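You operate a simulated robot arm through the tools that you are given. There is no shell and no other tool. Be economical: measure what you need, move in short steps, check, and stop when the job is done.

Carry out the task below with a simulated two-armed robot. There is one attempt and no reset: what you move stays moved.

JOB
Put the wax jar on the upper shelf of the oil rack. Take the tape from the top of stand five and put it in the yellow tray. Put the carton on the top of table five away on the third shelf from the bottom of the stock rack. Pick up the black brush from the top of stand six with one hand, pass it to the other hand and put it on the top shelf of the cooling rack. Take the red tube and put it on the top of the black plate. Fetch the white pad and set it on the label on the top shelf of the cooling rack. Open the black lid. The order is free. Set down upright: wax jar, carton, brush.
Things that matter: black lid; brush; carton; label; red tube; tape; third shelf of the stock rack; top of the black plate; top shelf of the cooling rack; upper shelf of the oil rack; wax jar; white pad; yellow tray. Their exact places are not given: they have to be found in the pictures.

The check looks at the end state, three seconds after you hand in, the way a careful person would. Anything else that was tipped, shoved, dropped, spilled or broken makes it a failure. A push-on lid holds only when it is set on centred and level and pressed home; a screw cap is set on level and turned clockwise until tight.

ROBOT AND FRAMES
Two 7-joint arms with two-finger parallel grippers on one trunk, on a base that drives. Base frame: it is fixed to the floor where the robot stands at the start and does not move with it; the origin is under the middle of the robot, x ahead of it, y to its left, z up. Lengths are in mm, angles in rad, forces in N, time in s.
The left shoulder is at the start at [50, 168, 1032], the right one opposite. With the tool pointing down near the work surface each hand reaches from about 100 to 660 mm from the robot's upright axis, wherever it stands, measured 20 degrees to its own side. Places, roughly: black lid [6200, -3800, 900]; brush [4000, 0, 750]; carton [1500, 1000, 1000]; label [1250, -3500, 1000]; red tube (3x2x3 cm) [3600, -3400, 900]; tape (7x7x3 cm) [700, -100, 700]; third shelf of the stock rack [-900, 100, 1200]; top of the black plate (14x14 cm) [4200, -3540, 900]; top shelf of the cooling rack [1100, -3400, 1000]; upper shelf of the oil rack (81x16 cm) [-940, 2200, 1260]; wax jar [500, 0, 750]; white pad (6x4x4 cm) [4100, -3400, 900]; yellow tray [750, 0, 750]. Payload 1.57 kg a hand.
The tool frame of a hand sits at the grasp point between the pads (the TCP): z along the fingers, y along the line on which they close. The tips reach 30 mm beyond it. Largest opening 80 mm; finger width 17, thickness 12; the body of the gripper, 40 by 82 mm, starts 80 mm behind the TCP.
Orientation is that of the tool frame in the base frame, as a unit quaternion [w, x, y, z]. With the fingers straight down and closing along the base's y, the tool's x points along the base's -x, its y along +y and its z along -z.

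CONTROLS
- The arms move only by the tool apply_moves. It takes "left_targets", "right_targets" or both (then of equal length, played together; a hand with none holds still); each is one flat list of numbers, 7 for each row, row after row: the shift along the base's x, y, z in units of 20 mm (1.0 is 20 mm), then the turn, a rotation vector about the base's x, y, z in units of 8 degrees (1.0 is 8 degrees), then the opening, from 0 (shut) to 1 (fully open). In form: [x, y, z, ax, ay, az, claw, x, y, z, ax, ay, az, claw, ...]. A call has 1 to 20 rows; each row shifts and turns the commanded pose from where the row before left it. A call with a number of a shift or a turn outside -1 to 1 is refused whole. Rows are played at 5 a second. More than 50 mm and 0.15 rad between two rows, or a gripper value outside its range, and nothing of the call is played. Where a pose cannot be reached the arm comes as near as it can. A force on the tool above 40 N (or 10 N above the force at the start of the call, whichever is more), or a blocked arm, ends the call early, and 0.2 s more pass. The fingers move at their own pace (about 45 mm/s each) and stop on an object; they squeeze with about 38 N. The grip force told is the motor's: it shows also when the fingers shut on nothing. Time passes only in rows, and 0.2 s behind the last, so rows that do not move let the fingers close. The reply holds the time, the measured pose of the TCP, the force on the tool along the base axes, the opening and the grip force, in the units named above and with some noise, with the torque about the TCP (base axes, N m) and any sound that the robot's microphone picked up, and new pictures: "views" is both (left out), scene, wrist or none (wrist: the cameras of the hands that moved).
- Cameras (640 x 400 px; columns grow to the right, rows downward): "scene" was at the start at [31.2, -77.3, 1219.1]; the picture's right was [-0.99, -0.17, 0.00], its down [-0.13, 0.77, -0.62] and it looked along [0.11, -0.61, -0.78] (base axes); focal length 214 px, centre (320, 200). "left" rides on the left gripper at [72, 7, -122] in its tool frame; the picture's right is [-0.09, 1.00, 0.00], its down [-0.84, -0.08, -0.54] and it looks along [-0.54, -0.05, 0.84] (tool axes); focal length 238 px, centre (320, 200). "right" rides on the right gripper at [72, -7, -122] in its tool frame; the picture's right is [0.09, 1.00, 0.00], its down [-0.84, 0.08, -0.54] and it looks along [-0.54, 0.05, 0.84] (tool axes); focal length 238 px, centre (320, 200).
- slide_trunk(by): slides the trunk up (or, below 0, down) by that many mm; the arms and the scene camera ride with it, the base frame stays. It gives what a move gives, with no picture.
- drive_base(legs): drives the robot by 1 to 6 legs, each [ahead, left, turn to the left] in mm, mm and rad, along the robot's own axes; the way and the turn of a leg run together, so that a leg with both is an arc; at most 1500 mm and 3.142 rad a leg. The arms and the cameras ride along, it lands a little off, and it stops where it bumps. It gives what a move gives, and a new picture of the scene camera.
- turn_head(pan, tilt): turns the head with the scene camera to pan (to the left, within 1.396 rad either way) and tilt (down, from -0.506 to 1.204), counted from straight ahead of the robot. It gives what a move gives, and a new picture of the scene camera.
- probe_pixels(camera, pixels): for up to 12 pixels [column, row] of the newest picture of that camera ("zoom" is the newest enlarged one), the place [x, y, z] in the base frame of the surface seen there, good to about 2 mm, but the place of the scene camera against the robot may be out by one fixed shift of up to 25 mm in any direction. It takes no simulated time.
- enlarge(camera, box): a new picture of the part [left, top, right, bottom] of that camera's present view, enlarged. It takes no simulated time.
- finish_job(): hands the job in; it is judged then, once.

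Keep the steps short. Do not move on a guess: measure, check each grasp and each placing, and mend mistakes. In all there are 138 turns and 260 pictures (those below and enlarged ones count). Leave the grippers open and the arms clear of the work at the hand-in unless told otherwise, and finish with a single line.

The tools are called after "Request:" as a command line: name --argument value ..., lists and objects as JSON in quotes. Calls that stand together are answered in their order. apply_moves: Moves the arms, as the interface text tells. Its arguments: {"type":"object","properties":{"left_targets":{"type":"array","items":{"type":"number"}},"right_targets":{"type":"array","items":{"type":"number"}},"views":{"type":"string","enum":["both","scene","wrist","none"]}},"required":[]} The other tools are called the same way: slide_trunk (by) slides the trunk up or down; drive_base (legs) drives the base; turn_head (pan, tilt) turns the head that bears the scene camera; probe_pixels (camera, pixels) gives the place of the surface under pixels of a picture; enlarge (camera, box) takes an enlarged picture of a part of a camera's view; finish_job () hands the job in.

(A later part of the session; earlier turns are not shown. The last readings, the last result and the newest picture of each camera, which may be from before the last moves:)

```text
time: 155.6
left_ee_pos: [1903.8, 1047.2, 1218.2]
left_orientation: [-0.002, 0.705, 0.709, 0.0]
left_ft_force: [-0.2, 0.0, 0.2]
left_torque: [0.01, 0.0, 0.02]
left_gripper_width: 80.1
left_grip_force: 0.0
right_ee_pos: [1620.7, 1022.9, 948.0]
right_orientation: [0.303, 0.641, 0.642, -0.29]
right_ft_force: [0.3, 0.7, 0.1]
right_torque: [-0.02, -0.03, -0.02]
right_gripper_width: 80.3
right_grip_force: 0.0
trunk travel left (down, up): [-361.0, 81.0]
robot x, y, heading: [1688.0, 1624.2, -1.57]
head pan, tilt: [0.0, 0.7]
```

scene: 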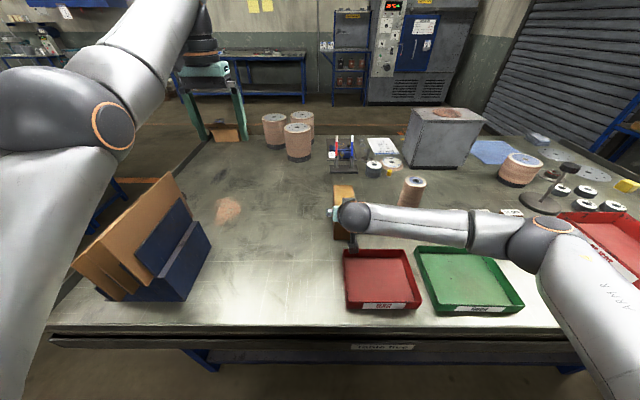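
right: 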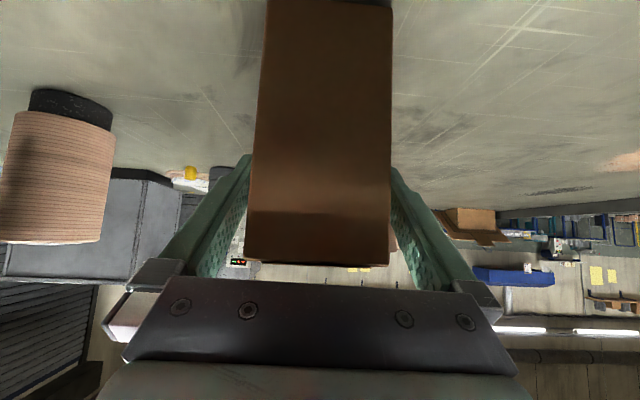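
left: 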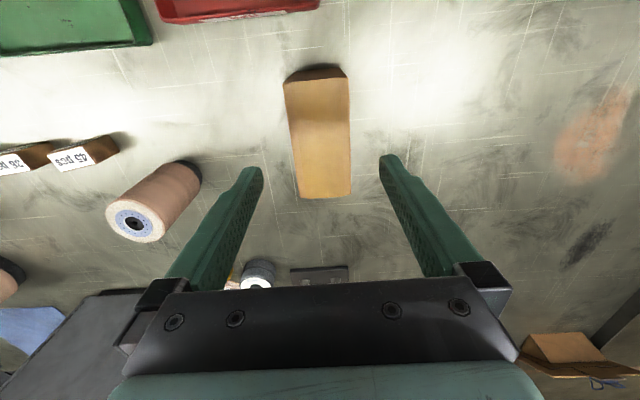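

Straddled. Close and lift high.

Request:
apply_moves --right_targets '[0, 0, 0, 0, 0, 0, 0.6, 0, 0, 0, 0, 0, 0, 0.4, 0, 0, 0, 0, 0, 0, 0.4, 0, 0, 0, 0, 0, 0, 0.4, 0, 0, 0.5, 0, 0, 0, 0.4, 0, 0, 0.8, 0, 0, 0, 0.4, 0, 0, 1, 0, 0, 0, 0.4, 0, 0, 1, 0, 0, 0, 0.4, 0, 0, 1, 0, 0, 0, 0.4, 0, 0.5, 1, 0, 0, 0, 0.4, 0, 0.5, 1, 0, 0, 0, 0.4, 0, 0.5, 1, 0, 0, 0, 0.4, 0, 0.5, 1, 0, 0, 0, 0.4, 0, 0.5, 0, 0, 0, 0, 0.4, 0, 0.5, 0, 0, 0, 0, 0.4]' --views "both"

```text
time: 158.8
left_ee_pos: [1904.9, 1048.0, 1217.7]
left_orientation: [-0.002, 0.705, 0.709, 0.0]
left_ft_force: [-0.1, -0.1, 0.9]
left_torque: [-0.01, 0.04, -0.02]
left_gripper_width: 80.3
left_grip_force: 0.1
right_ee_pos: [1620.7, 1081.8, 1110.8]
right_orientation: [0.303, 0.642, 0.642, -0.29]
right_ft_force: [0.1, 0.1, -9.7]
right_torque: [0.22, 0.01, 0.0]
right_gripper_width: 62.2
right_grip_force: 38.4
trunk travel left (down, up): [-361.0, 81.0]
robot x, y, heading: [1688.4, 1627.2, -1.566]
head pan, tilt: [0.0, 0.7]
```

scene: 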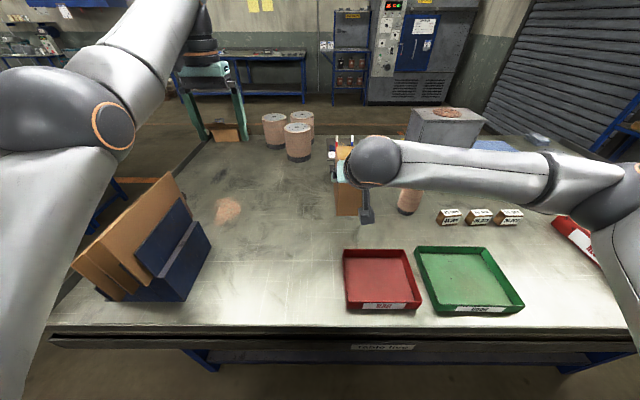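
right: 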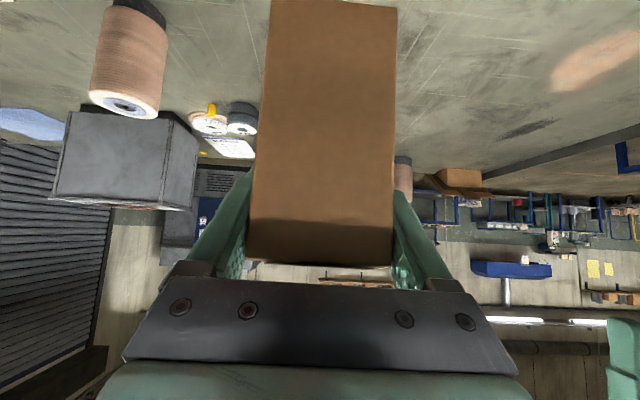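

Carton held. Back away from the table, raise trunk, pull the carton in, and try to unstick the left arm by yawing it the other way.

Request:
drive_base --legs '[[-230, 0, 0]]'

Request:
slide_trunk --by 80

Request:
apply_moves --right_targets '[0, 0.8, 0, 0, 0, 0, 0.4, 0, 0.8, 0, 0, 0, 0, 0.4, 0, 0.8, 0, 0, 0, 0, 0.4, 0, 0.8, 0, 0, 0, 0, 0.4, 0, 0.8, 0, 0, 0, 0, 0.4, 0, 0.8, 0, 0, 0, 0, 0.4, 0, 0, 0, 0, 0, 0, 0.4, 0, 0, 0, 0, 0, 0, 0.4, 0, 0, 0, 0, 0, 0, 0.4, 0, 0, 0, 0, 0, 0, 0.4, 0, 0, 0, 0, 0, 0, 0.4, 0, 0, 0, 0, 0, 0, 0.4]' --left_targets '[0, 0, 0, 0, 0, 0.9, 1, 0, 0, 0, 0, 0, 0.9, 1, 0, 0, 0, 0, 0, 0.9, 1, 0, 0, 0, 0, 0, 0.9, 1, 0, 0, 0, 0, 0, 0.9, 1, 0, 0, 0, 0, 0, 0.9, 1, 0, 1, 0, 0, 0, 0, 1, 0, 1, 0, 0, 0, 0, 1, 0, 1, 0, 0, 0, 0, 1, 0, 1, 0, 0, 0, 0, 1, 0, 1, 0, 0, 0, 0, 1, 0, 1, 0, 0, 0, 0, 1]' --views "scene"

```text
time: 160.5
left_ee_pos: [1901.5, 1278.1, 1217.1]
left_orientation: [-0.003, 0.706, 0.708, 0.0]
left_ft_force: [-0.2, 0.9, 0.5]
left_torque: [-0.04, 0.03, 0.03]
left_gripper_width: 79.8
left_grip_force: 0.1
right_ee_pos: [1618.5, 1311.2, 1111.1]
right_orientation: [0.303, 0.641, 0.642, -0.291]
right_ft_force: [0.6, -0.1, -8.4]
right_torque: [0.22, -0.02, 0.0]
right_gripper_width: 62.0
right_grip_force: 38.0
trunk travel left (down, up): [-361.0, 81.0]
robot x, y, heading: [1689.8, 1857.3, -1.572]
head pan, tilt: [0.0, 0.7]
```

scene: 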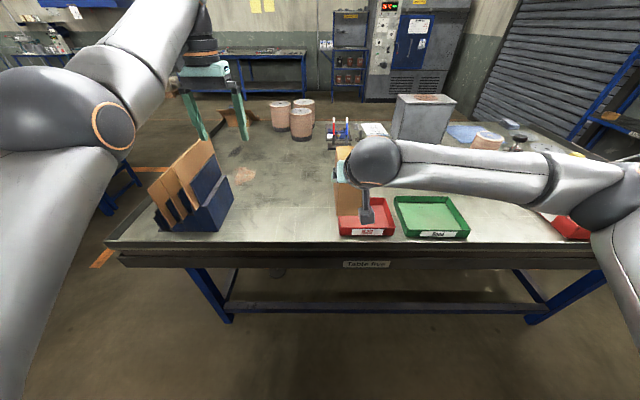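

```text
time: 161.7
left_ee_pos: [1903.0, 1276.5, 1296.6]
left_orientation: [-0.004, 0.706, 0.709, 0.0]
left_ft_force: [0.4, -0.2, 0.2]
left_torque: [0.01, 0.03, 0.02]
left_gripper_width: 80.0
left_grip_force: 0.1
right_ee_pos: [1619.1, 1310.6, 1190.3]
right_orientation: [0.302, 0.643, 0.641, -0.291]
right_ft_force: [-0.4, -0.8, -9.4]
right_torque: [0.23, 0.05, 0.02]
right_gripper_width: 61.8
right_grip_force: 38.0
trunk travel left (down, up): [-441.0, 1.0]
robot x, y, heading: [1689.5, 1859.5, -1.565]
head pan, tilt: [0.0, 0.7]
```

```text
time: 164.3
left_ee_pos: [1902.9, 1276.0, 1296.7]
left_orientation: [-0.002, 0.395, 0.919, 0.0]
left_ft_force: [0.4, 0.1, 1.4]
left_torque: [0.02, 0.0, -0.01]
left_gripper_width: 80.1
left_grip_force: 0.0
left hand out of reach, approached as far as the arm can: row 7, 8, 9, 10, 11, 12
right_ee_pos: [1618.6, 1407.6, 1191.0]
right_orientation: [0.303, 0.642, 0.642, -0.291]
right_ft_force: [0.0, -0.4, -9.6]
right_torque: [0.2, -0.01, 0.03]
right_gripper_width: 61.8
right_grip_force: 38.2
trunk travel left (down, up): [-441.0, 1.0]
robot x, y, heading: [1687.5, 1856.9, -1.57]
head pan, tilt: [0.0, 0.7]
```

scene: 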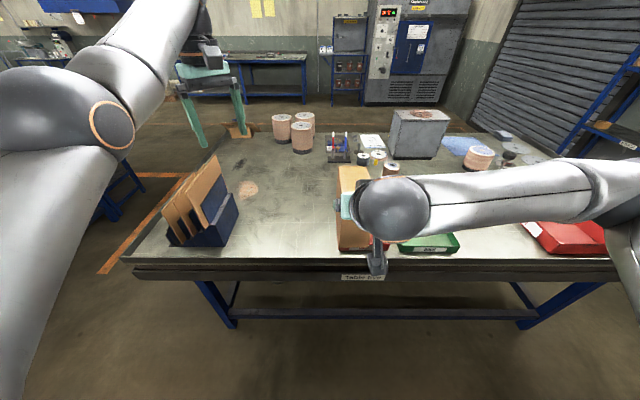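

Left arm seems in an elbow-down posture against the wrist limit. Tilt its tool forward to relieve the wrist, then pull it in.

Request:
apply_moves --left_targets '[0, 0, 0, 0, 0, -0.9, 1, 0, 0, 0, 0, 0, -0.9, 1, 0, 0, 0, 0, 0, -0.9, 1, 0, 0, 0, 0, 0, -0.9, 1, 0, 0, 0, 0, 0, -0.9, 1, 0, 0, 0, 0, 0, -0.9, 1, 0, 0, 0, -0.95, 0, 0, 1, 0, 0, 0, -0.95, 0, 0, 1, 0, 0, 0, -0.95, 0, 0, 1, 0, 0, 0, -0.95, 0, 0, 1, 0, 0, 0, -0.95, 0, 0, 1, 0, 0, 0, -0.95, 0, 0, 1, 0, 0, 0, -0.95, 0, 0, 1, 0, 0, 0, -0.95, 0, 0, 1, 0, 1, 0, 0, 0, 0, 1, 0, 1, 0, 0, 0, 0, 1, 0, 1, 0, 0, 0, 0, 1, 0, 1, 0, 0, 0, 0, 1, 0, 1, 0, 0, 0, 0, 1, 0, 1, 0, 0, 0, 0, 1]' --views "scene"

```text
time: 168.5
left_ee_pos: [1888.1, 1099.1, 1414.9]
left_orientation: [0.354, 0.611, 0.612, -0.357]
left_ft_force: [0.4, -0.3, 0.4]
left_torque: [-0.02, -0.01, 0.0]
left_gripper_width: 79.9
left_grip_force: 0.0
left hand out of reach, approached as far as the arm can: row 7, 8, 9, 10, 11, 12, 13, 14, 15, 16, 17, 18, 19, 20
right_ee_pos: [1617.4, 1407.2, 1190.8]
right_orientation: [0.303, 0.641, 0.642, -0.29]
right_ft_force: [-0.1, 0.3, -9.5]
right_torque: [0.19, 0.02, -0.03]
right_gripper_width: 61.9
right_grip_force: 38.3
trunk travel left (down, up): [-441.0, 1.0]
robot x, y, heading: [1686.8, 1858.2, -1.565]
head pan, tilt: [0.0, 0.7]
```

scene: 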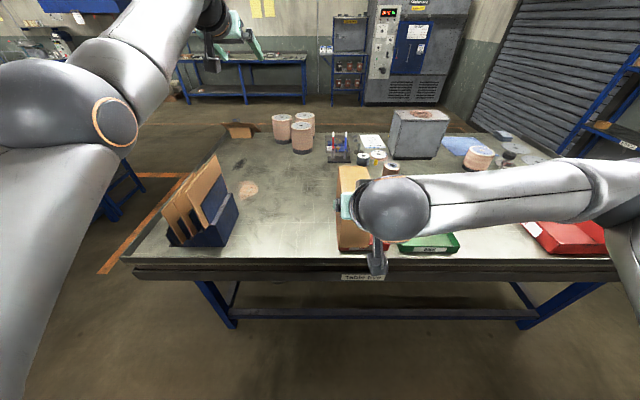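

Request:
apply_moves --left_targets '[-0.5, 0, 0, 0.95, 0, 0, 1, -0.5, 0, 0, 0.95, 0, 0, 1, -0.5, 0, 0, 0.95, 0, 0, 1, -0.5, 0, 0, 0.95, 0, 0, 1, -0.5, 0, 0, 0.95, 0, 0, 1, -0.5, 0, 0, 0.95, 0, 0, 1, -0.5, 0, 0, 0.95, 0, 0, 1, -0.5, 0, 0, 0.95, 0, 0, 1, -0.5, 0, 0, 0, 0, 0, 1, -0.5, 0, 0, 0, 0, 0, 1, -0.5, 0, 0, 0, 0, 0, 1, -0.5, 0, 0, 0, 0, 0, 1, 0, 1, 0, 0, 0, 0, 1, 0, 1, 0, 0, 0, 0, 1, 0, 1, 0, 0, 0, 0, 1, 0, 1, 0, 0, 0, 0, 1, 0, 1, 0, 0, 0, 0, 1, 0, 1, 0, 0, 0, 0, 1]' --right_targets '[-0.5, 0, 0, 0, 0, 0, 0.4, -0.5, 0, 0, 0, 0, 0, 0.4, -0.5, 0, 0, 0, 0, 0, 0.4, -0.5, 0, 0, 0, 0, 0, 0.4, -0.5, 0, 0, 0, 0, 0, 0.4, -0.5, 0, 0, 0, 0, 0, 0.4, -0.5, 0, 0, 0, 0, 0, 0.4, -0.5, 0, 0, 0, 0, 0, 0.4, 0, 0, 0, 0, 0, 0, 0.4, 0, 0, 0, 0, 0, 0, 0.4, 0, 0, 0, 0, 0, 0, 0.4, 0, 0, 0, 0, 0, 0, 0.4, 0, 0, 0, 0, 0, 0, 0.4, 0, 0, 0, 0, 0, 0, 0.4, 0, 0, 0, 0, 0, 0, 0.4, 0, 0, 0, 0, 0, 0, 0.4, 0, 0, 0, 0, 0, 0, 0.4, 0, 0, 0, 0, 0, 0, 0.4]' --views "scene"

```text
time: 172.3
left_ee_pos: [1772.5, 1296.0, 1374.6]
left_orientation: [0.067, 0.703, 0.705, -0.07]
left_ft_force: [-0.3, 0.0, 0.8]
left_torque: [0.01, 0.01, -0.01]
left_gripper_width: 80.1
left_grip_force: 0.1
left hand out of reach, approached as far as the arm can: row 1, 2, 3, 4, 5, 6, 7, 8, 10, 13, 14, 15, 16, 17, 18
right_ee_pos: [1536.7, 1407.8, 1190.3]
right_orientation: [0.305, 0.641, 0.643, -0.29]
right_ft_force: [0.3, 0.1, -8.8]
right_torque: [0.24, 0.01, 0.01]
right_gripper_width: 61.9
right_grip_force: 38.4
trunk travel left (down, up): [-441.0, 1.0]
robot x, y, heading: [1683.8, 1855.8, -1.571]
head pan, tilt: [0.0, 0.7]
```

scene: 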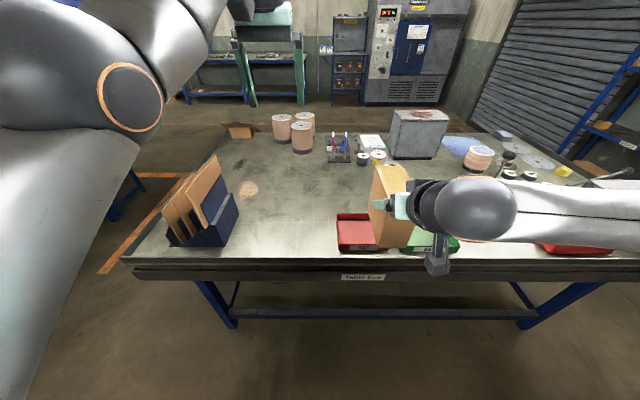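

The left elbow seems fully straight (singular). Turn into the aisle (facing -x) where there is free space to swing it down.

Request:
drive_base --legs '[[0, 0, -1.57]]'

Request:
apply_moves --left_targets '[0, 0, -1, 0, 0, 0, 1, 0, 0, -1, 0, 0, 0, 1, 0, 0, -1, 0, 0, 0, 1, 0, 0, -1, 0, 0, 0, 1, 0, 0, -1, 0, 0, 0, 1, 0, 0, -1, 0, 0, 0, 1, 0, 0, -1, 0, 0, 0, 1, 0.3, 0, -1, 0, 0, 0, 1, 0.3, 0, -1, 0, 0, 0, 1, 0.3, 0, -1, 0, 0, 0, 1, 0.4, 0, -1, 0, 0, 0, 1, 0.4, 0, -1, 0, 0, 0, 1, 0.5, 0, -1, 0, 0, 0, 1, 0.5, 0, -1, 0, 0, 0, 1, 0.6, 0, -1, 0, 0, 0, 1, 0.6, 0, -1, 0, 0, 0, 1, 0.7, 0, -1, 0, 0, 0, 1, 0.7, 0, -1, 0, 0, 0, 1]' --views "scene"

```text
time: 176.6
left_ee_pos: [1127.6, 1776.1, 1374.3]
left_orientation: [-0.002, 0.995, -0.003, -0.097]
left_ft_force: [0.5, 0.5, 0.5]
left_torque: [-0.04, -0.02, 0.0]
left_gripper_width: 80.0
left_grip_force: 0.1
right_ee_pos: [1241.4, 2010.4, 1191.1]
right_orientation: [0.008, 0.908, -0.003, -0.42]
right_ft_force: [-1.0, 0.8, -10.0]
right_torque: [0.02, -0.21, -0.02]
right_gripper_width: 62.0
right_grip_force: 38.0
trunk travel left (down, up): [-441.0, 1.0]
robot x, y, heading: [1689.0, 1860.6, 3.134]
head pan, tilt: [0.0, 0.7]
```

scene: 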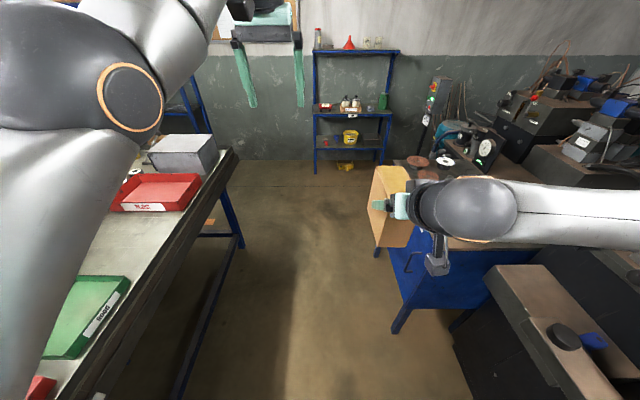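

```text
time: 180.3
left_ee_pos: [1055.9, 1837.3, 1060.3]
left_orientation: [-0.002, 0.995, -0.003, -0.096]
left_ft_force: [-0.3, 0.3, 0.3]
left_torque: [0.03, 0.01, -0.01]
left_gripper_width: 79.9
left_grip_force: 0.1
left hand out of reach, approached as far as the arm can: row 1, 2, 3, 4, 5, 6, 7, 8, 9, 10, 11, 12, 13, 14, 15, 16, 17, 18
right_ee_pos: [1239.8, 2012.4, 1191.5]
right_orientation: [0.007, 0.908, -0.004, -0.419]
right_ft_force: [0.2, 0.2, -9.1]
right_torque: [0.01, -0.21, 0.0]
right_gripper_width: 61.9
right_grip_force: 38.1
trunk travel left (down, up): [-441.0, 1.0]
robot x, y, heading: [1687.7, 1854.5, 3.134]
head pan, tilt: [0.0, 0.7]
```

scene: 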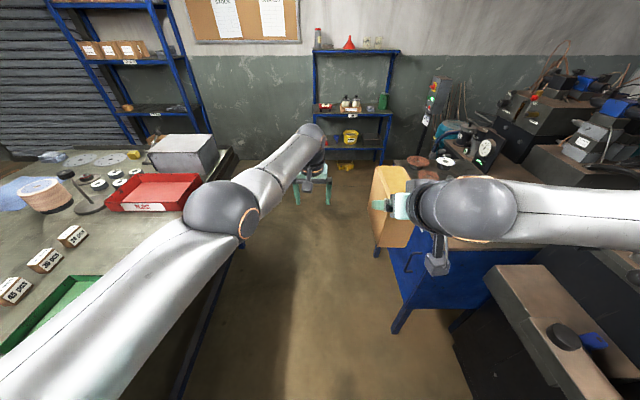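

Left arm is at full extension (R≈571 from the shoulder). Swing it down along that sphere to tuck it.

Request:
apply_moves --left_targets '[0, -0.8, -0.9, 0, 0, 0, 1, 0.05, -0.8, -0.9, 0, 0, 0, 1, 0.1, -0.8, -0.9, 0, 0, 0, 1, 0.15, -0.8, -0.9, 0, 0, 0, 1, 0.2, -0.8, -0.9, 0, 0, 0, 1, 0.25, -0.8, -0.9, 0, 0, 0, 1, 0.3, -0.8, -0.9, 0, 0, 0, 1, 0.35, -0.8, -0.9, 0, 0, 0, 1, 0.4, -0.8, -0.9, 0, 0, 0, 1, 0.45, -0.8, -0.9, 0, 0, 0, 1, 0.5, 0, -0.9, 0, 0, 0, 1, 0.55, 0, -0.9, 0, 0, 0, 1, 0.6, 0, -0.9, 0, 0, 0, 1, 0.65, 0, -0.8, 0, 0, 0, 1, 0.7, 0, -0.8, 0, 0, 0, 1, 0.75, 0, -0.7, 0, 0, 0, 1, 0.8, 0, -0.7, 0, 0, 0, 1, 0.8, 0, -0.6, 0, 0, 0, 1, 0.85, 0, -0.6, 0, 0, 0, 1, 0.9, 0, -0.5, 0, 0, 0, 1]' --views "scene"

```text
time: 184.6
left_ee_pos: [1154.8, 1695.4, 697.2]
left_orientation: [-0.001, 0.995, -0.003, -0.097]
left_ft_force: [-0.3, -0.7, -0.1]
left_torque: [-0.03, 0.0, 0.01]
left_gripper_width: 80.2
left_grip_force: 0.1
left hand out of reach, approached as far as the arm can: row 1, 2, 3, 4, 5, 6, 7, 8, 9, 10, 11, 12, 13, 15, 16, 17, 18, 19, 20
right_ee_pos: [1241.0, 2011.4, 1191.9]
right_orientation: [0.008, 0.908, -0.003, -0.418]
right_ft_force: [0.1, -0.1, -8.6]
right_torque: [-0.02, -0.21, -0.04]
right_gripper_width: 62.1
right_grip_force: 37.5
trunk travel left (down, up): [-441.0, 1.0]
robot x, y, heading: [1689.1, 1858.2, 3.131]
head pan, tilt: [0.0, 0.7]
```

scene: 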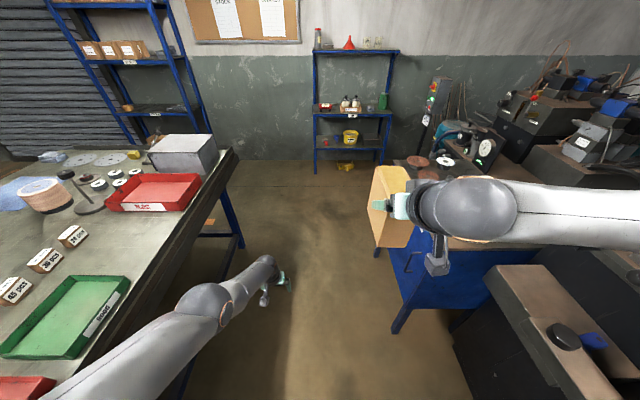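

Request:
apply_moves --left_targets '[0.8, 0, 0.6, 0, 0, 0, 1, 0.8, 0, 0.6, 0, 0, 0, 1, 0.8, 0, 0.6, 0, 0, 0, 1, 0.8, 0, 0.6, 0, 0, 0, 1, 0.8, 0, 0.6, 0, 0, 0, 1, 0.8, 0, 0.6, 0, 0, 0, 1, 0.8, 0, 0.6, 0, 0, 0, 1, 0.8, 0, 0.6, 0, 0, 0, 1, 0.8, 0, 0, 0, 0, 0, 1, 0.8, 0, 0, 0, 0, 0, 1]' --views "none"

```text
time: 186.8
left_ee_pos: [1168.4, 1700.0, 682.1]
left_orientation: [-0.002, 0.995, -0.002, -0.096]
left_ft_force: [-0.5, 0.6, -0.4]
left_torque: [-0.01, 0.02, 0.02]
left_gripper_width: 80.1
left_grip_force: 0.0
left hand out of reach, approached as far as the arm can: row 1, 2, 3, 4, 5, 6, 7, 8, 9, 10
right_ee_pos: [1241.7, 2010.3, 1191.5]
right_orientation: [0.007, 0.908, -0.004, -0.419]
right_ft_force: [-0.5, 0.0, -9.3]
right_torque: [-0.01, -0.23, 0.0]
right_gripper_width: 61.7
right_grip_force: 38.0
trunk travel left (down, up): [-441.0, 1.0]
robot x, y, heading: [1688.7, 1856.6, 3.137]
head pan, tilt: [0.0, 0.7]
```

Request:
apply_moves --left_targets '[0.7, -0.2, -0.75, 0, 0, 0, 1, 0.7, -0.2, -0.75, 0, 0, 0, 1, 0.75, -0.2, -0.7, 0, 0, 0, 1, 0.75, -0.2, -0.7, 0, 0, 0, 1, 0.8, -0.2, -0.65, 0, 0, 0, 1, 0.8, 0, -0.6, 0, 0, 0, 1, 0.85, 0, -0.6, 0, 0, 0, 1, 0.85, 0, -0.55, 0, 0, 0, 1, 0.9, 0, -0.5, 0, 0, 0, 1, 0.9, 0, -0.45, 0, 0, 0, 1, 0.9, 0, -0.4, 0, 0, 0, 1, 0.95, 0, -0.4, 0, 0, 0, 1, 0.95, 0, -0.35, 0, 0, 0, 1, 0.95, 0, -0.3, 0, 0, 0, 1, 0.95, 0, -0.3, 0, 0, 0, 1, 0.95, 0, -0.25, 0, 0, 0, 1]' --views "scene"

```text
time: 190.2
left_ee_pos: [1415.1, 1667.3, 522.2]
left_orientation: [0.004, 0.993, -0.004, -0.118]
left_ft_force: [-1.4, 0.9, -0.2]
left_torque: [-0.01, -0.19, 0.04]
left_gripper_width: 79.8
left_grip_force: 0.1
right_ee_pos: [1242.5, 2012.4, 1189.1]
right_orientation: [0.007, 0.909, -0.003, -0.416]
right_ft_force: [0.0, -0.3, -9.1]
right_torque: [0.02, -0.24, 0.02]
right_gripper_width: 62.0
right_grip_force: 37.6
trunk travel left (down, up): [-441.0, 1.0]
robot x, y, heading: [1690.3, 1855.1, 3.136]
head pan, tilt: [0.0, 0.7]
stopped in row 16 (left hand): the force on the tool passed its limit at 44 N (the readings are from after the stop); the commanded pose is now the measured one
```

scene: 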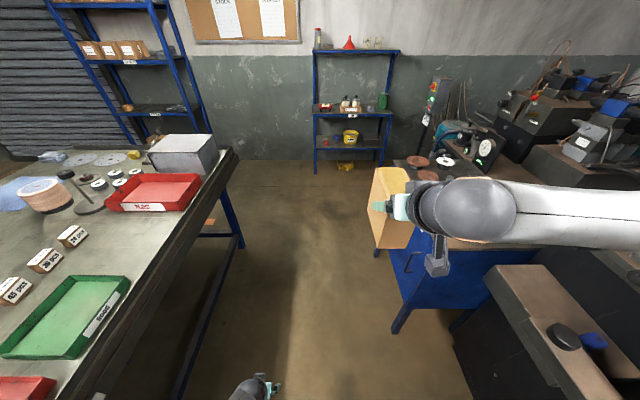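

The hand touched (own base), and no out-of-reach was flagged now. Try raising it — i.e. bending the elbow.

Request:
apply_moves --left_targets '[-0.5, 0, 1, 0, 0, 0, 1, -0.3, 0, 1, 0, 0, 0, 1, 0, 0, 1, 0, 0, 0, 1, 0, 0, 1, 0, 0, 0, 1, 0, 0, 1, 0, 0, 0, 1, 0, 0, 1, 0, 0, 0, 1, 0, 0, 1, 0, 0, 0, 1, 0, 0, 1, 0, 0, 0, 1, 0, 0, 1, 0, 0, 0, 1, 0, 0, 1, 0, 0, 0, 1]' --views "scene"

```text
time: 192.4
left_ee_pos: [1399.0, 1666.1, 722.7]
left_orientation: [0.006, 0.993, -0.003, -0.118]
left_ft_force: [0.2, 0.2, -0.7]
left_torque: [0.01, 0.0, 0.01]
left_gripper_width: 80.1
left_grip_force: 0.1
right_ee_pos: [1239.5, 2012.4, 1191.3]
right_orientation: [0.006, 0.908, -0.005, -0.419]
right_ft_force: [0.4, -0.3, -9.0]
right_torque: [-0.04, -0.22, 0.0]
right_gripper_width: 61.8
right_grip_force: 38.5
trunk travel left (down, up): [-441.0, 1.0]
robot x, y, heading: [1692.3, 1856.9, 3.134]
head pan, tilt: [0.0, 0.7]
```

scene: 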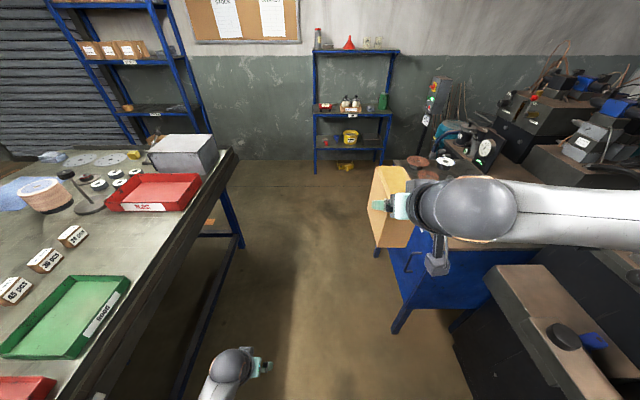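

Unstuck. Bring the left hand up to a neutral pose.

Request:
apply_moves --left_targets '[-0.2, 0, 1, 0, -0.09, 0, 1, -0.2, 0, 1, 0, -0.09, 0, 1, -0.2, 0, 1, 0, -0.09, 0, 1, -0.2, 0, 1, 0, -0.09, 0, 1, -0.2, 0, 1, 0, -0.09, 0, 1, -0.3, 0, 1, 0, -0.09, 0, 1, -0.3, 0, 1, 0, -0.09, 0, 1, -0.3, 0, 1, 0, -0.09, 0, 1, -0.3, 0, 1, 0, -0.09, 0, 1, -0.3, 0, 1, 0, -0.09, 0, 1, -0.3, 0, 1, 0, -0.09, 0, 1, -0.3, 0, 1, 0, -0.09, 0, 1, -0.3, 0, 1, 0, -0.09, 0, 1, -0.3, 0, 1, 0, -0.09, 0, 1, -0.3, 0, 1, 0, -0.09, 0, 1, -0.3, 0, 1, 0, -0.09, 0, 1, -0.3, 0, 1, 0, -0.09, 0, 1, -0.3, 0, 1, 0, -0.09, 0, 1, -0.3, 0, 1, 0, -0.09, 0, 1]' --views "scene"

```text
time: 194.6
left_ee_pos: [1355.8, 1552.7, 921.3]
left_orientation: [0.167, 0.985, -0.014, -0.045]
left_ft_force: [-0.5, 0.6, 0.9]
left_torque: [-0.02, 0.0, 0.0]
left_gripper_width: 80.1
left_grip_force: 0.0
left hand out of reach, approached as far as the arm can: row 11
right_ee_pos: [1242.9, 2011.5, 1188.2]
right_orientation: [0.007, 0.91, -0.003, -0.416]
right_ft_force: [0.6, 0.2, -8.9]
right_torque: [-0.03, -0.22, -0.02]
right_gripper_width: 62.0
right_grip_force: 37.9
trunk travel left (down, up): [-441.0, 1.0]
robot x, y, heading: [1691.9, 1858.8, 3.138]
head pan, tilt: [0.0, 0.7]
stopped in row 11 (left hand): the arm was blocked; the commanded pose is now the measured one
```

scene: 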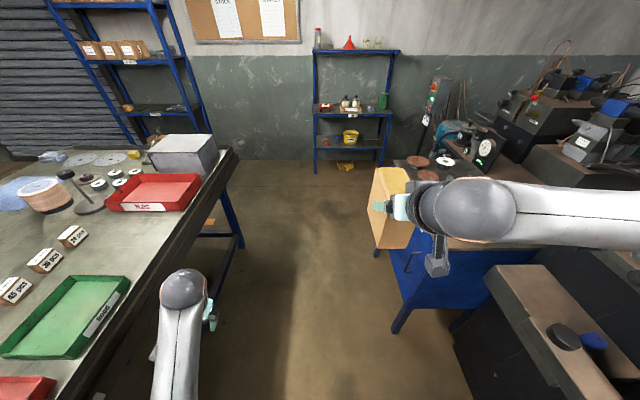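

Request:
turn_head --pan 0.9 --tilt 1.0

```text
time: 195.8
left_ee_pos: [1356.6, 1554.2, 921.6]
left_orientation: [0.166, 0.985, -0.015, -0.046]
left_ft_force: [0.5, 0.9, -0.2]
left_torque: [0.0, 0.0, 0.02]
left_gripper_width: 79.9
left_grip_force: 0.1
right_ee_pos: [1240.6, 2012.2, 1191.6]
right_orientation: [0.007, 0.908, -0.003, -0.419]
right_ft_force: [-1.0, -0.7, -10.1]
right_torque: [0.01, -0.21, 0.0]
right_gripper_width: 62.1
right_grip_force: 37.8
trunk travel left (down, up): [-441.0, 1.0]
robot x, y, heading: [1690.0, 1857.9, 3.139]
head pan, tilt: [0.901, 1.0]
```

scene: 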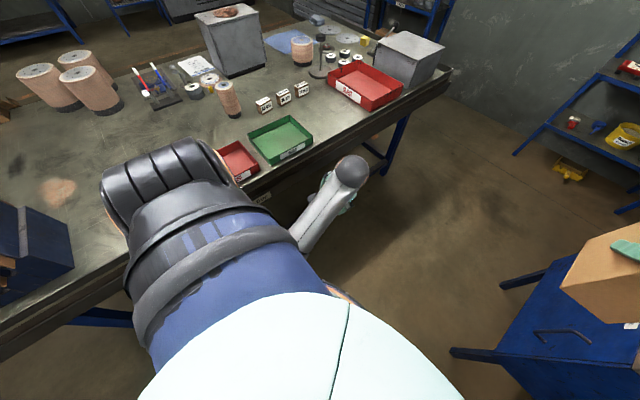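

Request:
apply_moves --left_targets '[-0.8, 0.3, 0.3, 0, 0, 0, 1, -0.8, 0.3, 0.3, 0, 0, 0, 1, -0.8, 0.3, 0.3, 0, 0, 0, 1, -0.8, 0.3, 0.3, 0, 0, 0, 1, -0.8, 0.3, 0.3, 0, 0, 0, 1, -0.8, 0.3, 0.3, 0, 0, 0, 1, -0.8, 0.3, 0.3, 0, 0, 0, 1, -0.8, 0.3, 0.3, 0, 0, 0, 1]' --views "scene"

```text
time: 197.2
left_ee_pos: [1275.9, 1528.9, 955.5]
left_orientation: [0.232, 0.972, 0.003, -0.03]
left_ft_force: [-0.3, 1.0, -0.7]
left_torque: [-0.01, 0.02, 0.03]
left_gripper_width: 80.1
left_grip_force: 0.1
right_ee_pos: [1242.1, 2012.5, 1188.4]
right_orientation: [0.006, 0.909, -0.004, -0.416]
right_ft_force: [0.9, 0.1, -9.6]
right_torque: [0.01, -0.24, -0.01]
right_gripper_width: 61.6
right_grip_force: 38.3
trunk travel left (down, up): [-441.0, 1.0]
robot x, y, heading: [1688.9, 1861.0, 3.137]
head pan, tilt: [0.901, 1.0]
stopped in row 6 (left hand): the arm was blocked; the commanded pose is now the measured one
```

scene: 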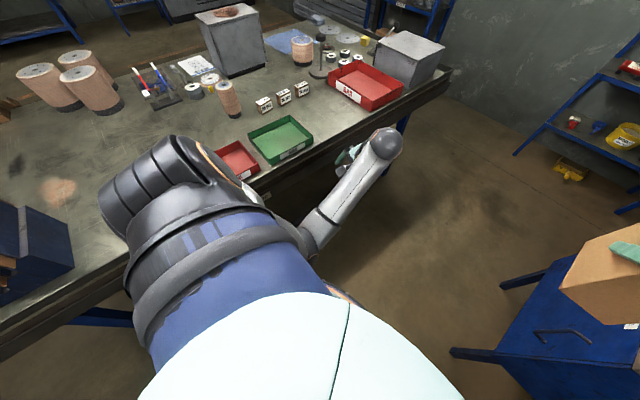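

Request:
apply_moves --left_targets '[-0.3, -0.3, 0.8, 0, 0, 0, 1, -0.3, -0.3, 0.8, 0, 0, 0, 1, -0.3, -0.3, 0.8, 0, 0, 0, 1, -0.3, -0.3, 0.8, 0, 0, 0, 1, -0.3, -0.3, 0.8, 0, 0, 0, 1, -0.3, -0.3, 0.8, 0, 0, 0, 1, -0.3, -0.3, 0.8, 0, 0, 0, 1, -0.3, -0.3, 0.8, 0, 0, 0, 1]' --views "scene"

```text
time: 199.0
left_ee_pos: [1229.9, 1482.7, 1080.1]
left_orientation: [0.23, 0.973, 0.001, -0.029]
left_ft_force: [0.4, 0.0, -0.8]
left_torque: [0.02, 0.03, 0.0]
left_gripper_width: 79.9
left_grip_force: 0.1
right_ee_pos: [1241.7, 2012.1, 1189.6]
right_orientation: [0.007, 0.908, -0.003, -0.418]
right_ft_force: [0.9, 0.3, -9.6]
right_torque: [-0.03, -0.25, -0.02]
right_gripper_width: 61.8
right_grip_force: 37.4
trunk travel left (down, up): [-441.0, 1.0]
robot x, y, heading: [1689.9, 1855.1, 3.131]
head pan, tilt: [0.901, 1.0]
```

scene: 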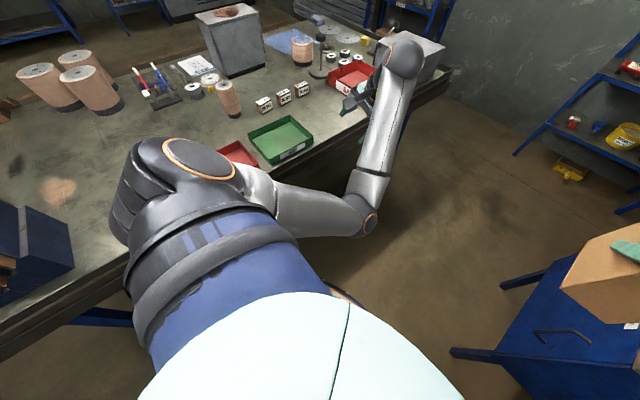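

Left elbow is now "inside" but the hand moves freely. Draw it back slightly and drive to the stock rack, facing -x.

Request:
apply_moves --left_targets '[0.9, 0.3, 0, 0, 0, 0, 1, 0.9, 0.3, 0, 0, 0, 0, 1, 0.9, 0.3, 0, 0, 0, 0, 1, 0.9, 0.3, 0, 0, 0, 0, 1]' --views "none"

Request:
drive_base --legs '[[1000, 0, 0], [710, 0, 0], [0, 1480, 0]]'

Request:
turn_head --pan 0 --tilt 0.35

```text
time: 200.2
left_ee_pos: [1295.0, 1456.8, 1140.2]
left_orientation: [0.285, 0.953, 0.059, -0.079]
left_ft_force: [-0.9, 0.2, -0.8]
left_torque: [0.0, -0.02, -0.01]
left_gripper_width: 80.3
left_grip_force: 0.1
right_ee_pos: [1242.7, 2012.4, 1188.1]
right_orientation: [0.006, 0.91, -0.004, -0.415]
right_ft_force: [-0.9, -0.3, -8.4]
right_torque: [0.05, -0.22, -0.03]
right_gripper_width: 61.7
right_grip_force: 37.6
trunk travel left (down, up): [-441.0, 1.0]
robot x, y, heading: [1685.8, 1857.7, 3.133]
head pan, tilt: [0.901, 1.0]
stopped in row 4 (left hand): the arm was blocked; the commanded pose is now the measured one
```

```text
time: 221.6
left_ee_pos: [-454.8, 12.0, 1139.3]
left_orientation: [0.286, 0.953, 0.059, -0.078]
left_ft_force: [-0.8, 0.0, -0.3]
left_torque: [0.03, -0.01, 0.01]
left_gripper_width: 80.1
left_grip_force: 0.1
right_ee_pos: [-509.1, 568.2, 1189.9]
right_orientation: [0.008, 0.908, -0.002, -0.419]
right_ft_force: [-0.3, -0.3, -9.7]
right_torque: [0.02, -0.24, 0.0]
right_gripper_width: 61.6
right_grip_force: 38.4
trunk travel left (down, up): [-441.0, 1.0]
robot x, y, heading: [-61.4, 409.6, 3.14]
head pan, tilt: [0.901, 1.0]
```

scene: 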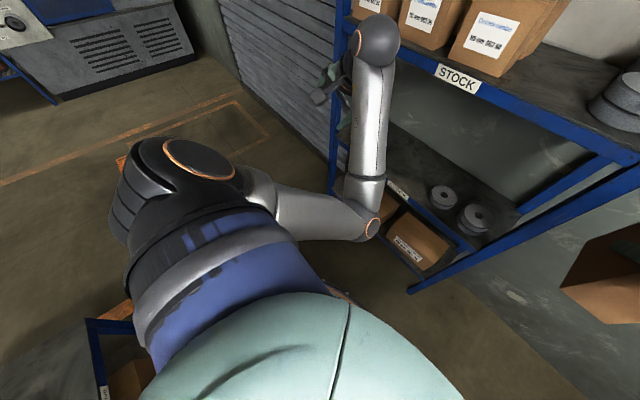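

```text
time: 222.8
left_ee_pos: [-456.5, 12.6, 1139.8]
left_orientation: [0.286, 0.953, 0.059, -0.079]
left_ft_force: [0.1, -0.1, 0.2]
left_torque: [-0.02, -0.01, 0.0]
left_gripper_width: 79.9
left_grip_force: 0.0
right_ee_pos: [-507.8, 568.9, 1189.7]
right_orientation: [0.008, 0.909, -0.003, -0.417]
right_ft_force: [-0.4, -0.3, -9.8]
right_torque: [-0.04, -0.21, -0.06]
right_gripper_width: 61.9
right_grip_force: 38.0
trunk travel left (down, up): [-441.0, 1.0]
robot x, y, heading: [-57.8, 409.2, 3.139]
head pan, tilt: [0.0, 0.351]
```

scene: 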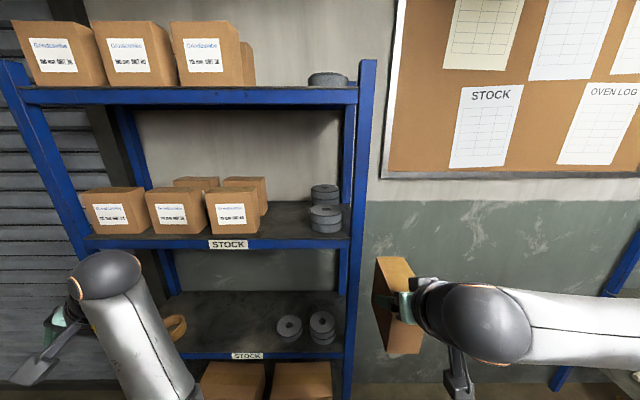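

Request:
probe_pixels --camera "scene" --pixels '[[246, 225], [266, 212], [311, 222], [290, 232], [280, 236], [290, 244], [285, 210], [320, 190], [345, 236], [325, 226], [300, 104], [355, 170]]'

```text
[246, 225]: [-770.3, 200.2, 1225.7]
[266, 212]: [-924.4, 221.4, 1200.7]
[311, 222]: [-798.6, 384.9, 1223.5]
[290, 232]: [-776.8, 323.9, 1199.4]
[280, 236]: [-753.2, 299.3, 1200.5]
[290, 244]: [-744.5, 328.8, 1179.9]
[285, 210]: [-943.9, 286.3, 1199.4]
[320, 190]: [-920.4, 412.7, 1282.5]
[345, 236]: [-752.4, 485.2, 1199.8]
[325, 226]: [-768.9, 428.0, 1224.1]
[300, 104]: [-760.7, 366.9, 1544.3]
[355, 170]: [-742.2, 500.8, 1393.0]
```

Big free gap y≈210–390 on the third shelf (z 1200, front edge x≈-725). Raise the carton, slide left 268, then advance.

Request:
apply_moves --right_targets '[0, 0, 1, 0, 0, 0, 0.4, 0, 0, 1, 0, 0, 0, 0.4, 0, 0, 1, 0, 0, 0, 0.4, 0, 0, 1, 0, 0, 0, 0.4, 0, 0, 1, 0, 0, 0, 0.4, 0, 0, 1, 0, 0, 0, 0.4, 0, 0, 0.3, 0, 0, 0, 0.4]' --views "none"

Request:
drive_base --legs '[[0, 268, 0], [150, 0, 0]]'

```text
time: 224.4
left_ee_pos: [-455.0, 13.1, 1140.1]
left_orientation: [0.285, 0.953, 0.059, -0.079]
left_ft_force: [-0.3, -0.5, -0.1]
left_torque: [0.01, -0.02, -0.04]
left_gripper_width: 80.3
left_grip_force: 0.1
right_ee_pos: [-507.2, 569.3, 1317.1]
right_orientation: [0.006, 0.909, -0.004, -0.417]
right_ft_force: [0.6, -0.8, -9.4]
right_torque: [-0.01, -0.22, -0.03]
right_gripper_width: 61.7
right_grip_force: 37.7
trunk travel left (down, up): [-441.0, 1.0]
robot x, y, heading: [-63.8, 412.0, 3.141]
head pan, tilt: [0.0, 0.351]
```

```text
time: 228.3
left_ee_pos: [-604.6, -251.9, 1138.5]
left_orientation: [0.286, 0.953, 0.057, -0.079]
left_ft_force: [-0.1, -0.4, -0.3]
left_torque: [-0.01, -0.03, -0.01]
left_gripper_width: 79.7
left_grip_force: 0.1
right_ee_pos: [-655.6, 304.8, 1315.1]
right_orientation: [0.007, 0.909, -0.004, -0.417]
right_ft_force: [-0.5, 0.1, -9.1]
right_torque: [0.02, -0.22, 0.02]
right_gripper_width: 61.9
right_grip_force: 37.9
trunk travel left (down, up): [-441.0, 1.0]
robot x, y, heading: [-209.2, 146.4, 3.14]
head pan, tilt: [0.0, 0.351]
```

scene: 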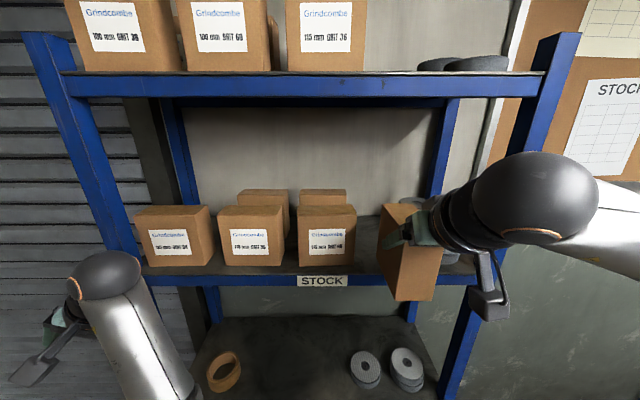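

Request:
apply_moves --right_targets '[-0.9, 0, 0, 0, 0, 0, 0.4, -0.9, 0, 0, 0, 0, 0, 0.4, -0.9, 0, 0, 0, 0, 0, 0.4, -0.9, 0, 0, 0, 0, 0, 0.4, -0.9, 0, 0, 0, 0, 0, 0.4, -0.9, 0, 0, 0, 0, 0, 0.4, -0.9, 0, 0, 0, 0, 0, 0.4, 0, 0, -0.6, 0, 0, 0, 0.4, 0, 0, 0, 0, 0, 0, 0.4]' --views "both"

```text
time: 230.3
left_ee_pos: [-603.9, -251.7, 1139.7]
left_orientation: [0.286, 0.953, 0.058, -0.079]
left_ft_force: [0.2, 0.8, -0.2]
left_torque: [0.01, 0.01, 0.0]
left_gripper_width: 80.0
left_grip_force: 0.0
right_ee_pos: [-779.7, 304.5, 1303.6]
right_orientation: [0.006, 0.909, -0.004, -0.417]
right_ft_force: [-1.1, -0.5, -9.1]
right_torque: [-0.01, -0.21, 0.0]
right_gripper_width: 62.0
right_grip_force: 38.3
trunk travel left (down, up): [-441.0, 1.0]
robot x, y, heading: [-206.5, 150.6, 3.138]
head pan, tilt: [0.0, 0.351]
```

scene: 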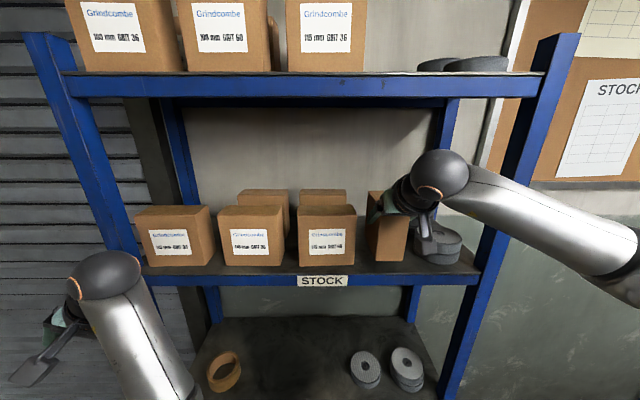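
right: 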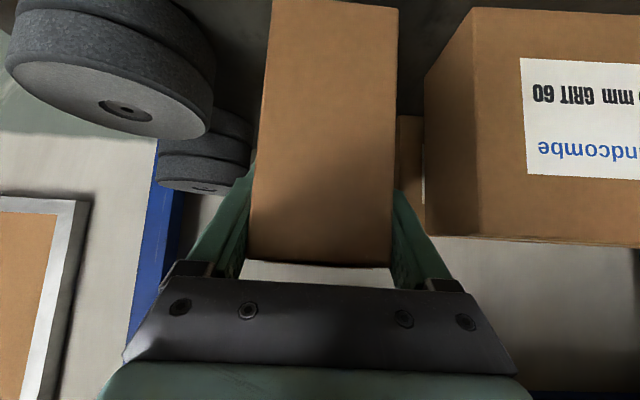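

Request:
apply_moves --right_targets '[0, 0, -0.45, 0, 0, 0, 0.4, 0, 0, -0.25, 0, 0, 0, 0.4, 0, 0, -0.1, 0, 0, 0, 0.4, 0, 0, 0, 0, 0, 0, 0.4]' --views "none"

```text
time: 231.3
left_ee_pos: [-603.4, -252.6, 1140.0]
left_orientation: [0.286, 0.953, 0.058, -0.079]
left_ft_force: [0.6, 0.4, 0.3]
left_torque: [-0.02, 0.01, 0.0]
left_gripper_width: 79.9
left_grip_force: 0.0
right_ee_pos: [-780.5, 304.7, 1288.4]
right_orientation: [0.007, 0.908, -0.004, -0.419]
right_ft_force: [-0.8, 0.4, -5.3]
right_torque: [0.11, 0.13, 0.01]
right_gripper_width: 61.8
right_grip_force: 37.8
trunk travel left (down, up): [-441.0, 1.0]
robot x, y, heading: [-207.4, 149.1, 3.137]
head pan, tilt: [0.0, 0.351]
```

Contact begins. Release and back out along the tool axis.

Request:
apply_moves --right_targets '[0, 0, -0.1, 0, 0, 0, 0.4, 0, 0, 0, 0, 0, 0, 0.4, 0, 0, 0, 0, 0, 0, 0.85, 0, 0, 0, 0, 0, 0, 1, 0, 0, 0, 0, 0, 0, 1, 0.38, 0, 0.32, 0, 0, 0, 1, 0.77, 0, 0.64, 0, 0, 0, 1, 0.77, 0, 0.64, 0, 0, 0, 1, 0.9, 0, 0.4, 0, 0, 0, 1, 0.9, 0, 0.2, 0, 0, 0, 1, 0.9, 0, 0, 0, 0, 0, 1, 0.9, 0, 0, 0, 0, 0, 1, 0.9, 0, 0, 0, 0, 0, 1, 0.9, 0, 0, 0, 0, 0, 1]' --views "scene"

```text
time: 234.3
left_ee_pos: [-603.6, -252.1, 1140.6]
left_orientation: [0.286, 0.953, 0.059, -0.08]
left_ft_force: [0.7, 0.5, -0.4]
left_torque: [0.01, 0.03, -0.01]
left_gripper_width: 80.1
left_grip_force: 0.0
right_ee_pos: [-631.7, 300.7, 1329.9]
right_orientation: [0.005, 0.909, -0.005, -0.418]
right_ft_force: [0.3, 0.7, -0.1]
right_torque: [0.03, -0.01, 0.0]
right_gripper_width: 79.9
right_grip_force: 0.0
trunk travel left (down, up): [-441.0, 1.0]
robot x, y, heading: [-205.5, 143.3, 3.136]
head pan, tilt: [0.0, 0.351]
```

scene: 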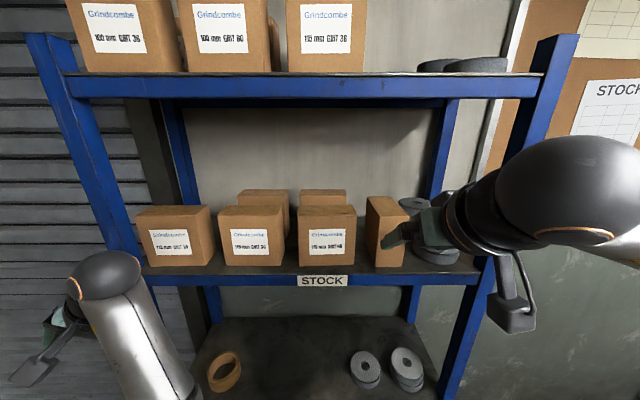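

Carton stands on shelf three. Tidy the right arm, back away and head toward the open floor (facing -y).

Request:
drive_base --legs '[[-180, 0, 0]]'

Request:
apply_moves --right_targets '[0, 0, -0.6, 0, -0.9, 0, 1, 0, 0, -0.6, 0, -0.9, 0, 1, 0, 0, -0.6, 0, -0.9, 0, 1, 0, 0, -0.6, 0, -0.9, 0, 1, 0, 0, -0.6, 0, -0.9, 0, 1, 0, 0, -0.6, 0, -0.9, 0, 1, 0, 0, -0.6, 0, -0.85, 0, 1]' --left_targets '[0, 0, 0, -0.6, 0, 0, 1, 0, 0, 0, -0.6, 0, 0, 1, 0, 0, 0, -0.6, 0, 0, 1, 0, 0, 0, -0.6, 0, 0, 1, 0, 0, 0, -0.6, 0, 0, 1, 0, 0, 0, -0.6, 0, 0, 1, 0, 0, 0, 0, 0, 0, 1]' --views "none"

Request:
drive_base --legs '[[0, 0, 1.57], [800, 0, 0], [0, 0, 1.57]]'

```text
time: 235.8
left_ee_pos: [-424.8, -252.4, 1140.3]
left_orientation: [0.285, 0.953, 0.057, -0.08]
left_ft_force: [-0.9, -0.4, 0.7]
left_torque: [0.02, 0.04, 0.0]
left_gripper_width: 79.8
left_grip_force: 0.0
right_ee_pos: [-453.8, 302.9, 1329.5]
right_orientation: [0.006, 0.908, -0.005, -0.418]
right_ft_force: [0.0, -1.6, 0.7]
right_torque: [0.01, 0.01, -0.02]
right_gripper_width: 80.1
right_grip_force: 0.0
trunk travel left (down, up): [-441.0, 1.0]
robot x, y, heading: [-30.0, 145.4, 3.134]
head pan, tilt: [0.0, 0.351]
```

scene: 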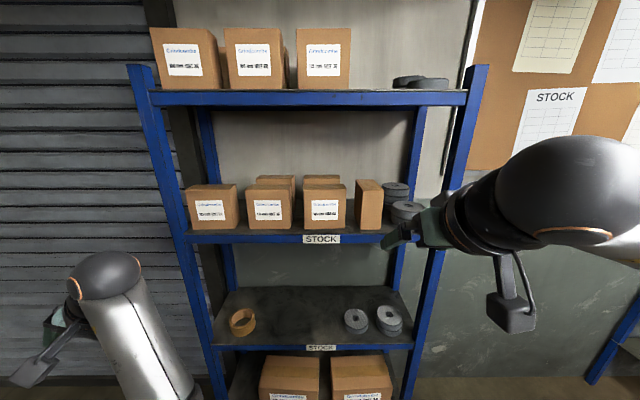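

```text
time: 236.7
left_ee_pos: [-443.1, -256.5, 1202.9]
left_orientation: [0.408, 0.894, 0.083, -0.164]
left_ft_force: [-0.5, 0.6, -0.8]
left_torque: [0.03, 0.0, 0.0]
left_gripper_width: 79.9
left_grip_force: 0.1
right_ee_pos: [-453.8, 303.4, 1293.0]
right_orientation: [0.005, 0.973, -0.006, -0.232]
right_ft_force: [-0.5, -0.4, -0.1]
right_torque: [-0.01, 0.03, -0.01]
right_gripper_width: 80.1
right_grip_force: 0.1
trunk travel left (down, up): [-441.0, 1.0]
robot x, y, heading: [-29.4, 144.5, 3.126]
head pan, tilt: [0.0, 0.351]
stopped in row 4 (left hand): the arm was blocked; the commanded pose is now the measured one
```

```text
time: 248.7
left_ee_pos: [384.7, -219.2, 1203.5]
left_orientation: [0.153, -0.106, 0.892, 0.411]
left_ft_force: [-0.5, -0.2, -0.4]
left_torque: [0.0, -0.02, -0.02]
left_gripper_width: 79.7
left_grip_force: 0.1
right_ee_pos: [424.6, -778.0, 1292.5]
right_orientation: [0.231, -0.019, 0.973, 0.011]
right_ft_force: [0.2, -0.2, 0.4]
right_torque: [-0.01, -0.01, 0.0]
right_gripper_width: 79.9
right_grip_force: 0.0
trunk travel left (down, up): [-441.0, 1.0]
robot x, y, heading: [-3.7, -642.7, 0.039]
head pan, tilt: [0.0, 0.351]
```

scene: 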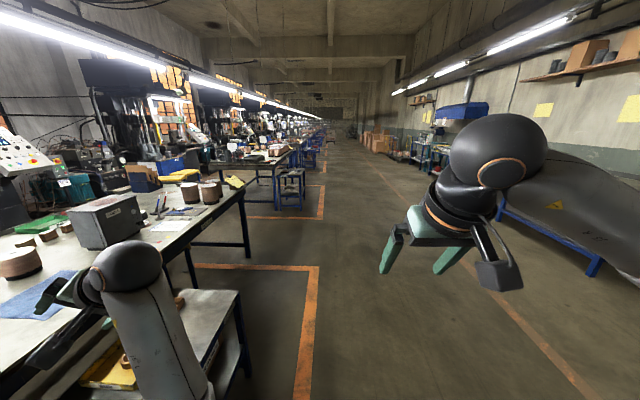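

The left tool is tilted outward; rotate it back the correct way (about -x) while moving slightly forward, so the elbow can swing out.

Request:
apply_moves --left_targets '[0.4, 0, 0, -0.9, 0, 0, 1, 0.4, 0, 0, -0.9, 0, 0, 1, 0.4, 0, 0, -0.9, 0, 0, 1, 0.4, 0, 0, -0.9, 0, 0, 1, 0.4, 0, 0, -0.9, 0, 0, 1, 0.4, 0, 0, -0.9, 0, 0, 1, 0.4, 0, 0, -0.9, 0, 0, 1, 0, 0, 0, -0.9, 0, 0, 1]' --right_targets '[0, 0, -0.5, 0, 0.8, 0, 1, 0, 0, -0.5, 0, 0.8, 0, 1, 0, 0, -0.5, 0, 0.8, 0, 1, 0, 0, -0.5, 0, 0.9, 0, 1, 0, 0, -0.5, 0, 0, 0, 1, 0, 0, -0.5, 0, 0, 0, 1, 0, 0, -0.5, 0, 0, 0, 1, 0, 0, -0.5, 0, 0, 0, 1]' --views "scene"

```text
time: 250.5
left_ee_pos: [439.9, -218.9, 1204.2]
left_orientation: [0.083, -0.166, 0.98, -0.07]
left_ft_force: [0.6, 0.5, 0.1]
left_torque: [0.01, -0.02, 0.01]
left_gripper_width: 79.9
left_grip_force: 0.2
right_ee_pos: [423.4, -778.1, 1212.5]
right_orientation: [0.002, -0.015, 1.0, 0.015]
right_ft_force: [0.1, -0.2, 0.2]
right_torque: [0.01, 0.02, 0.02]
right_gripper_width: 80.0
right_grip_force: 0.1
trunk travel left (down, up): [-441.0, 1.0]
robot x, y, heading: [-7.4, -644.5, 0.042]
head pan, tilt: [0.0, 0.351]
```

scene: 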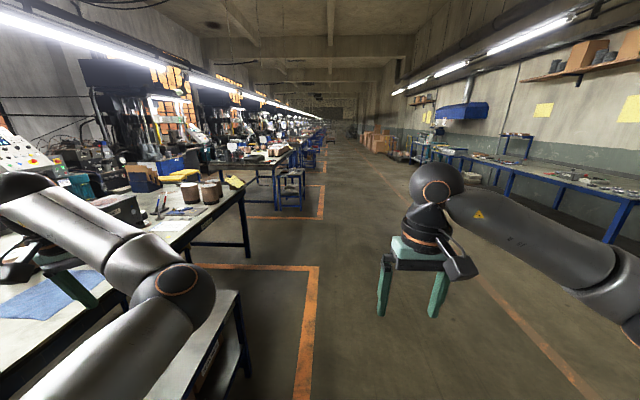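

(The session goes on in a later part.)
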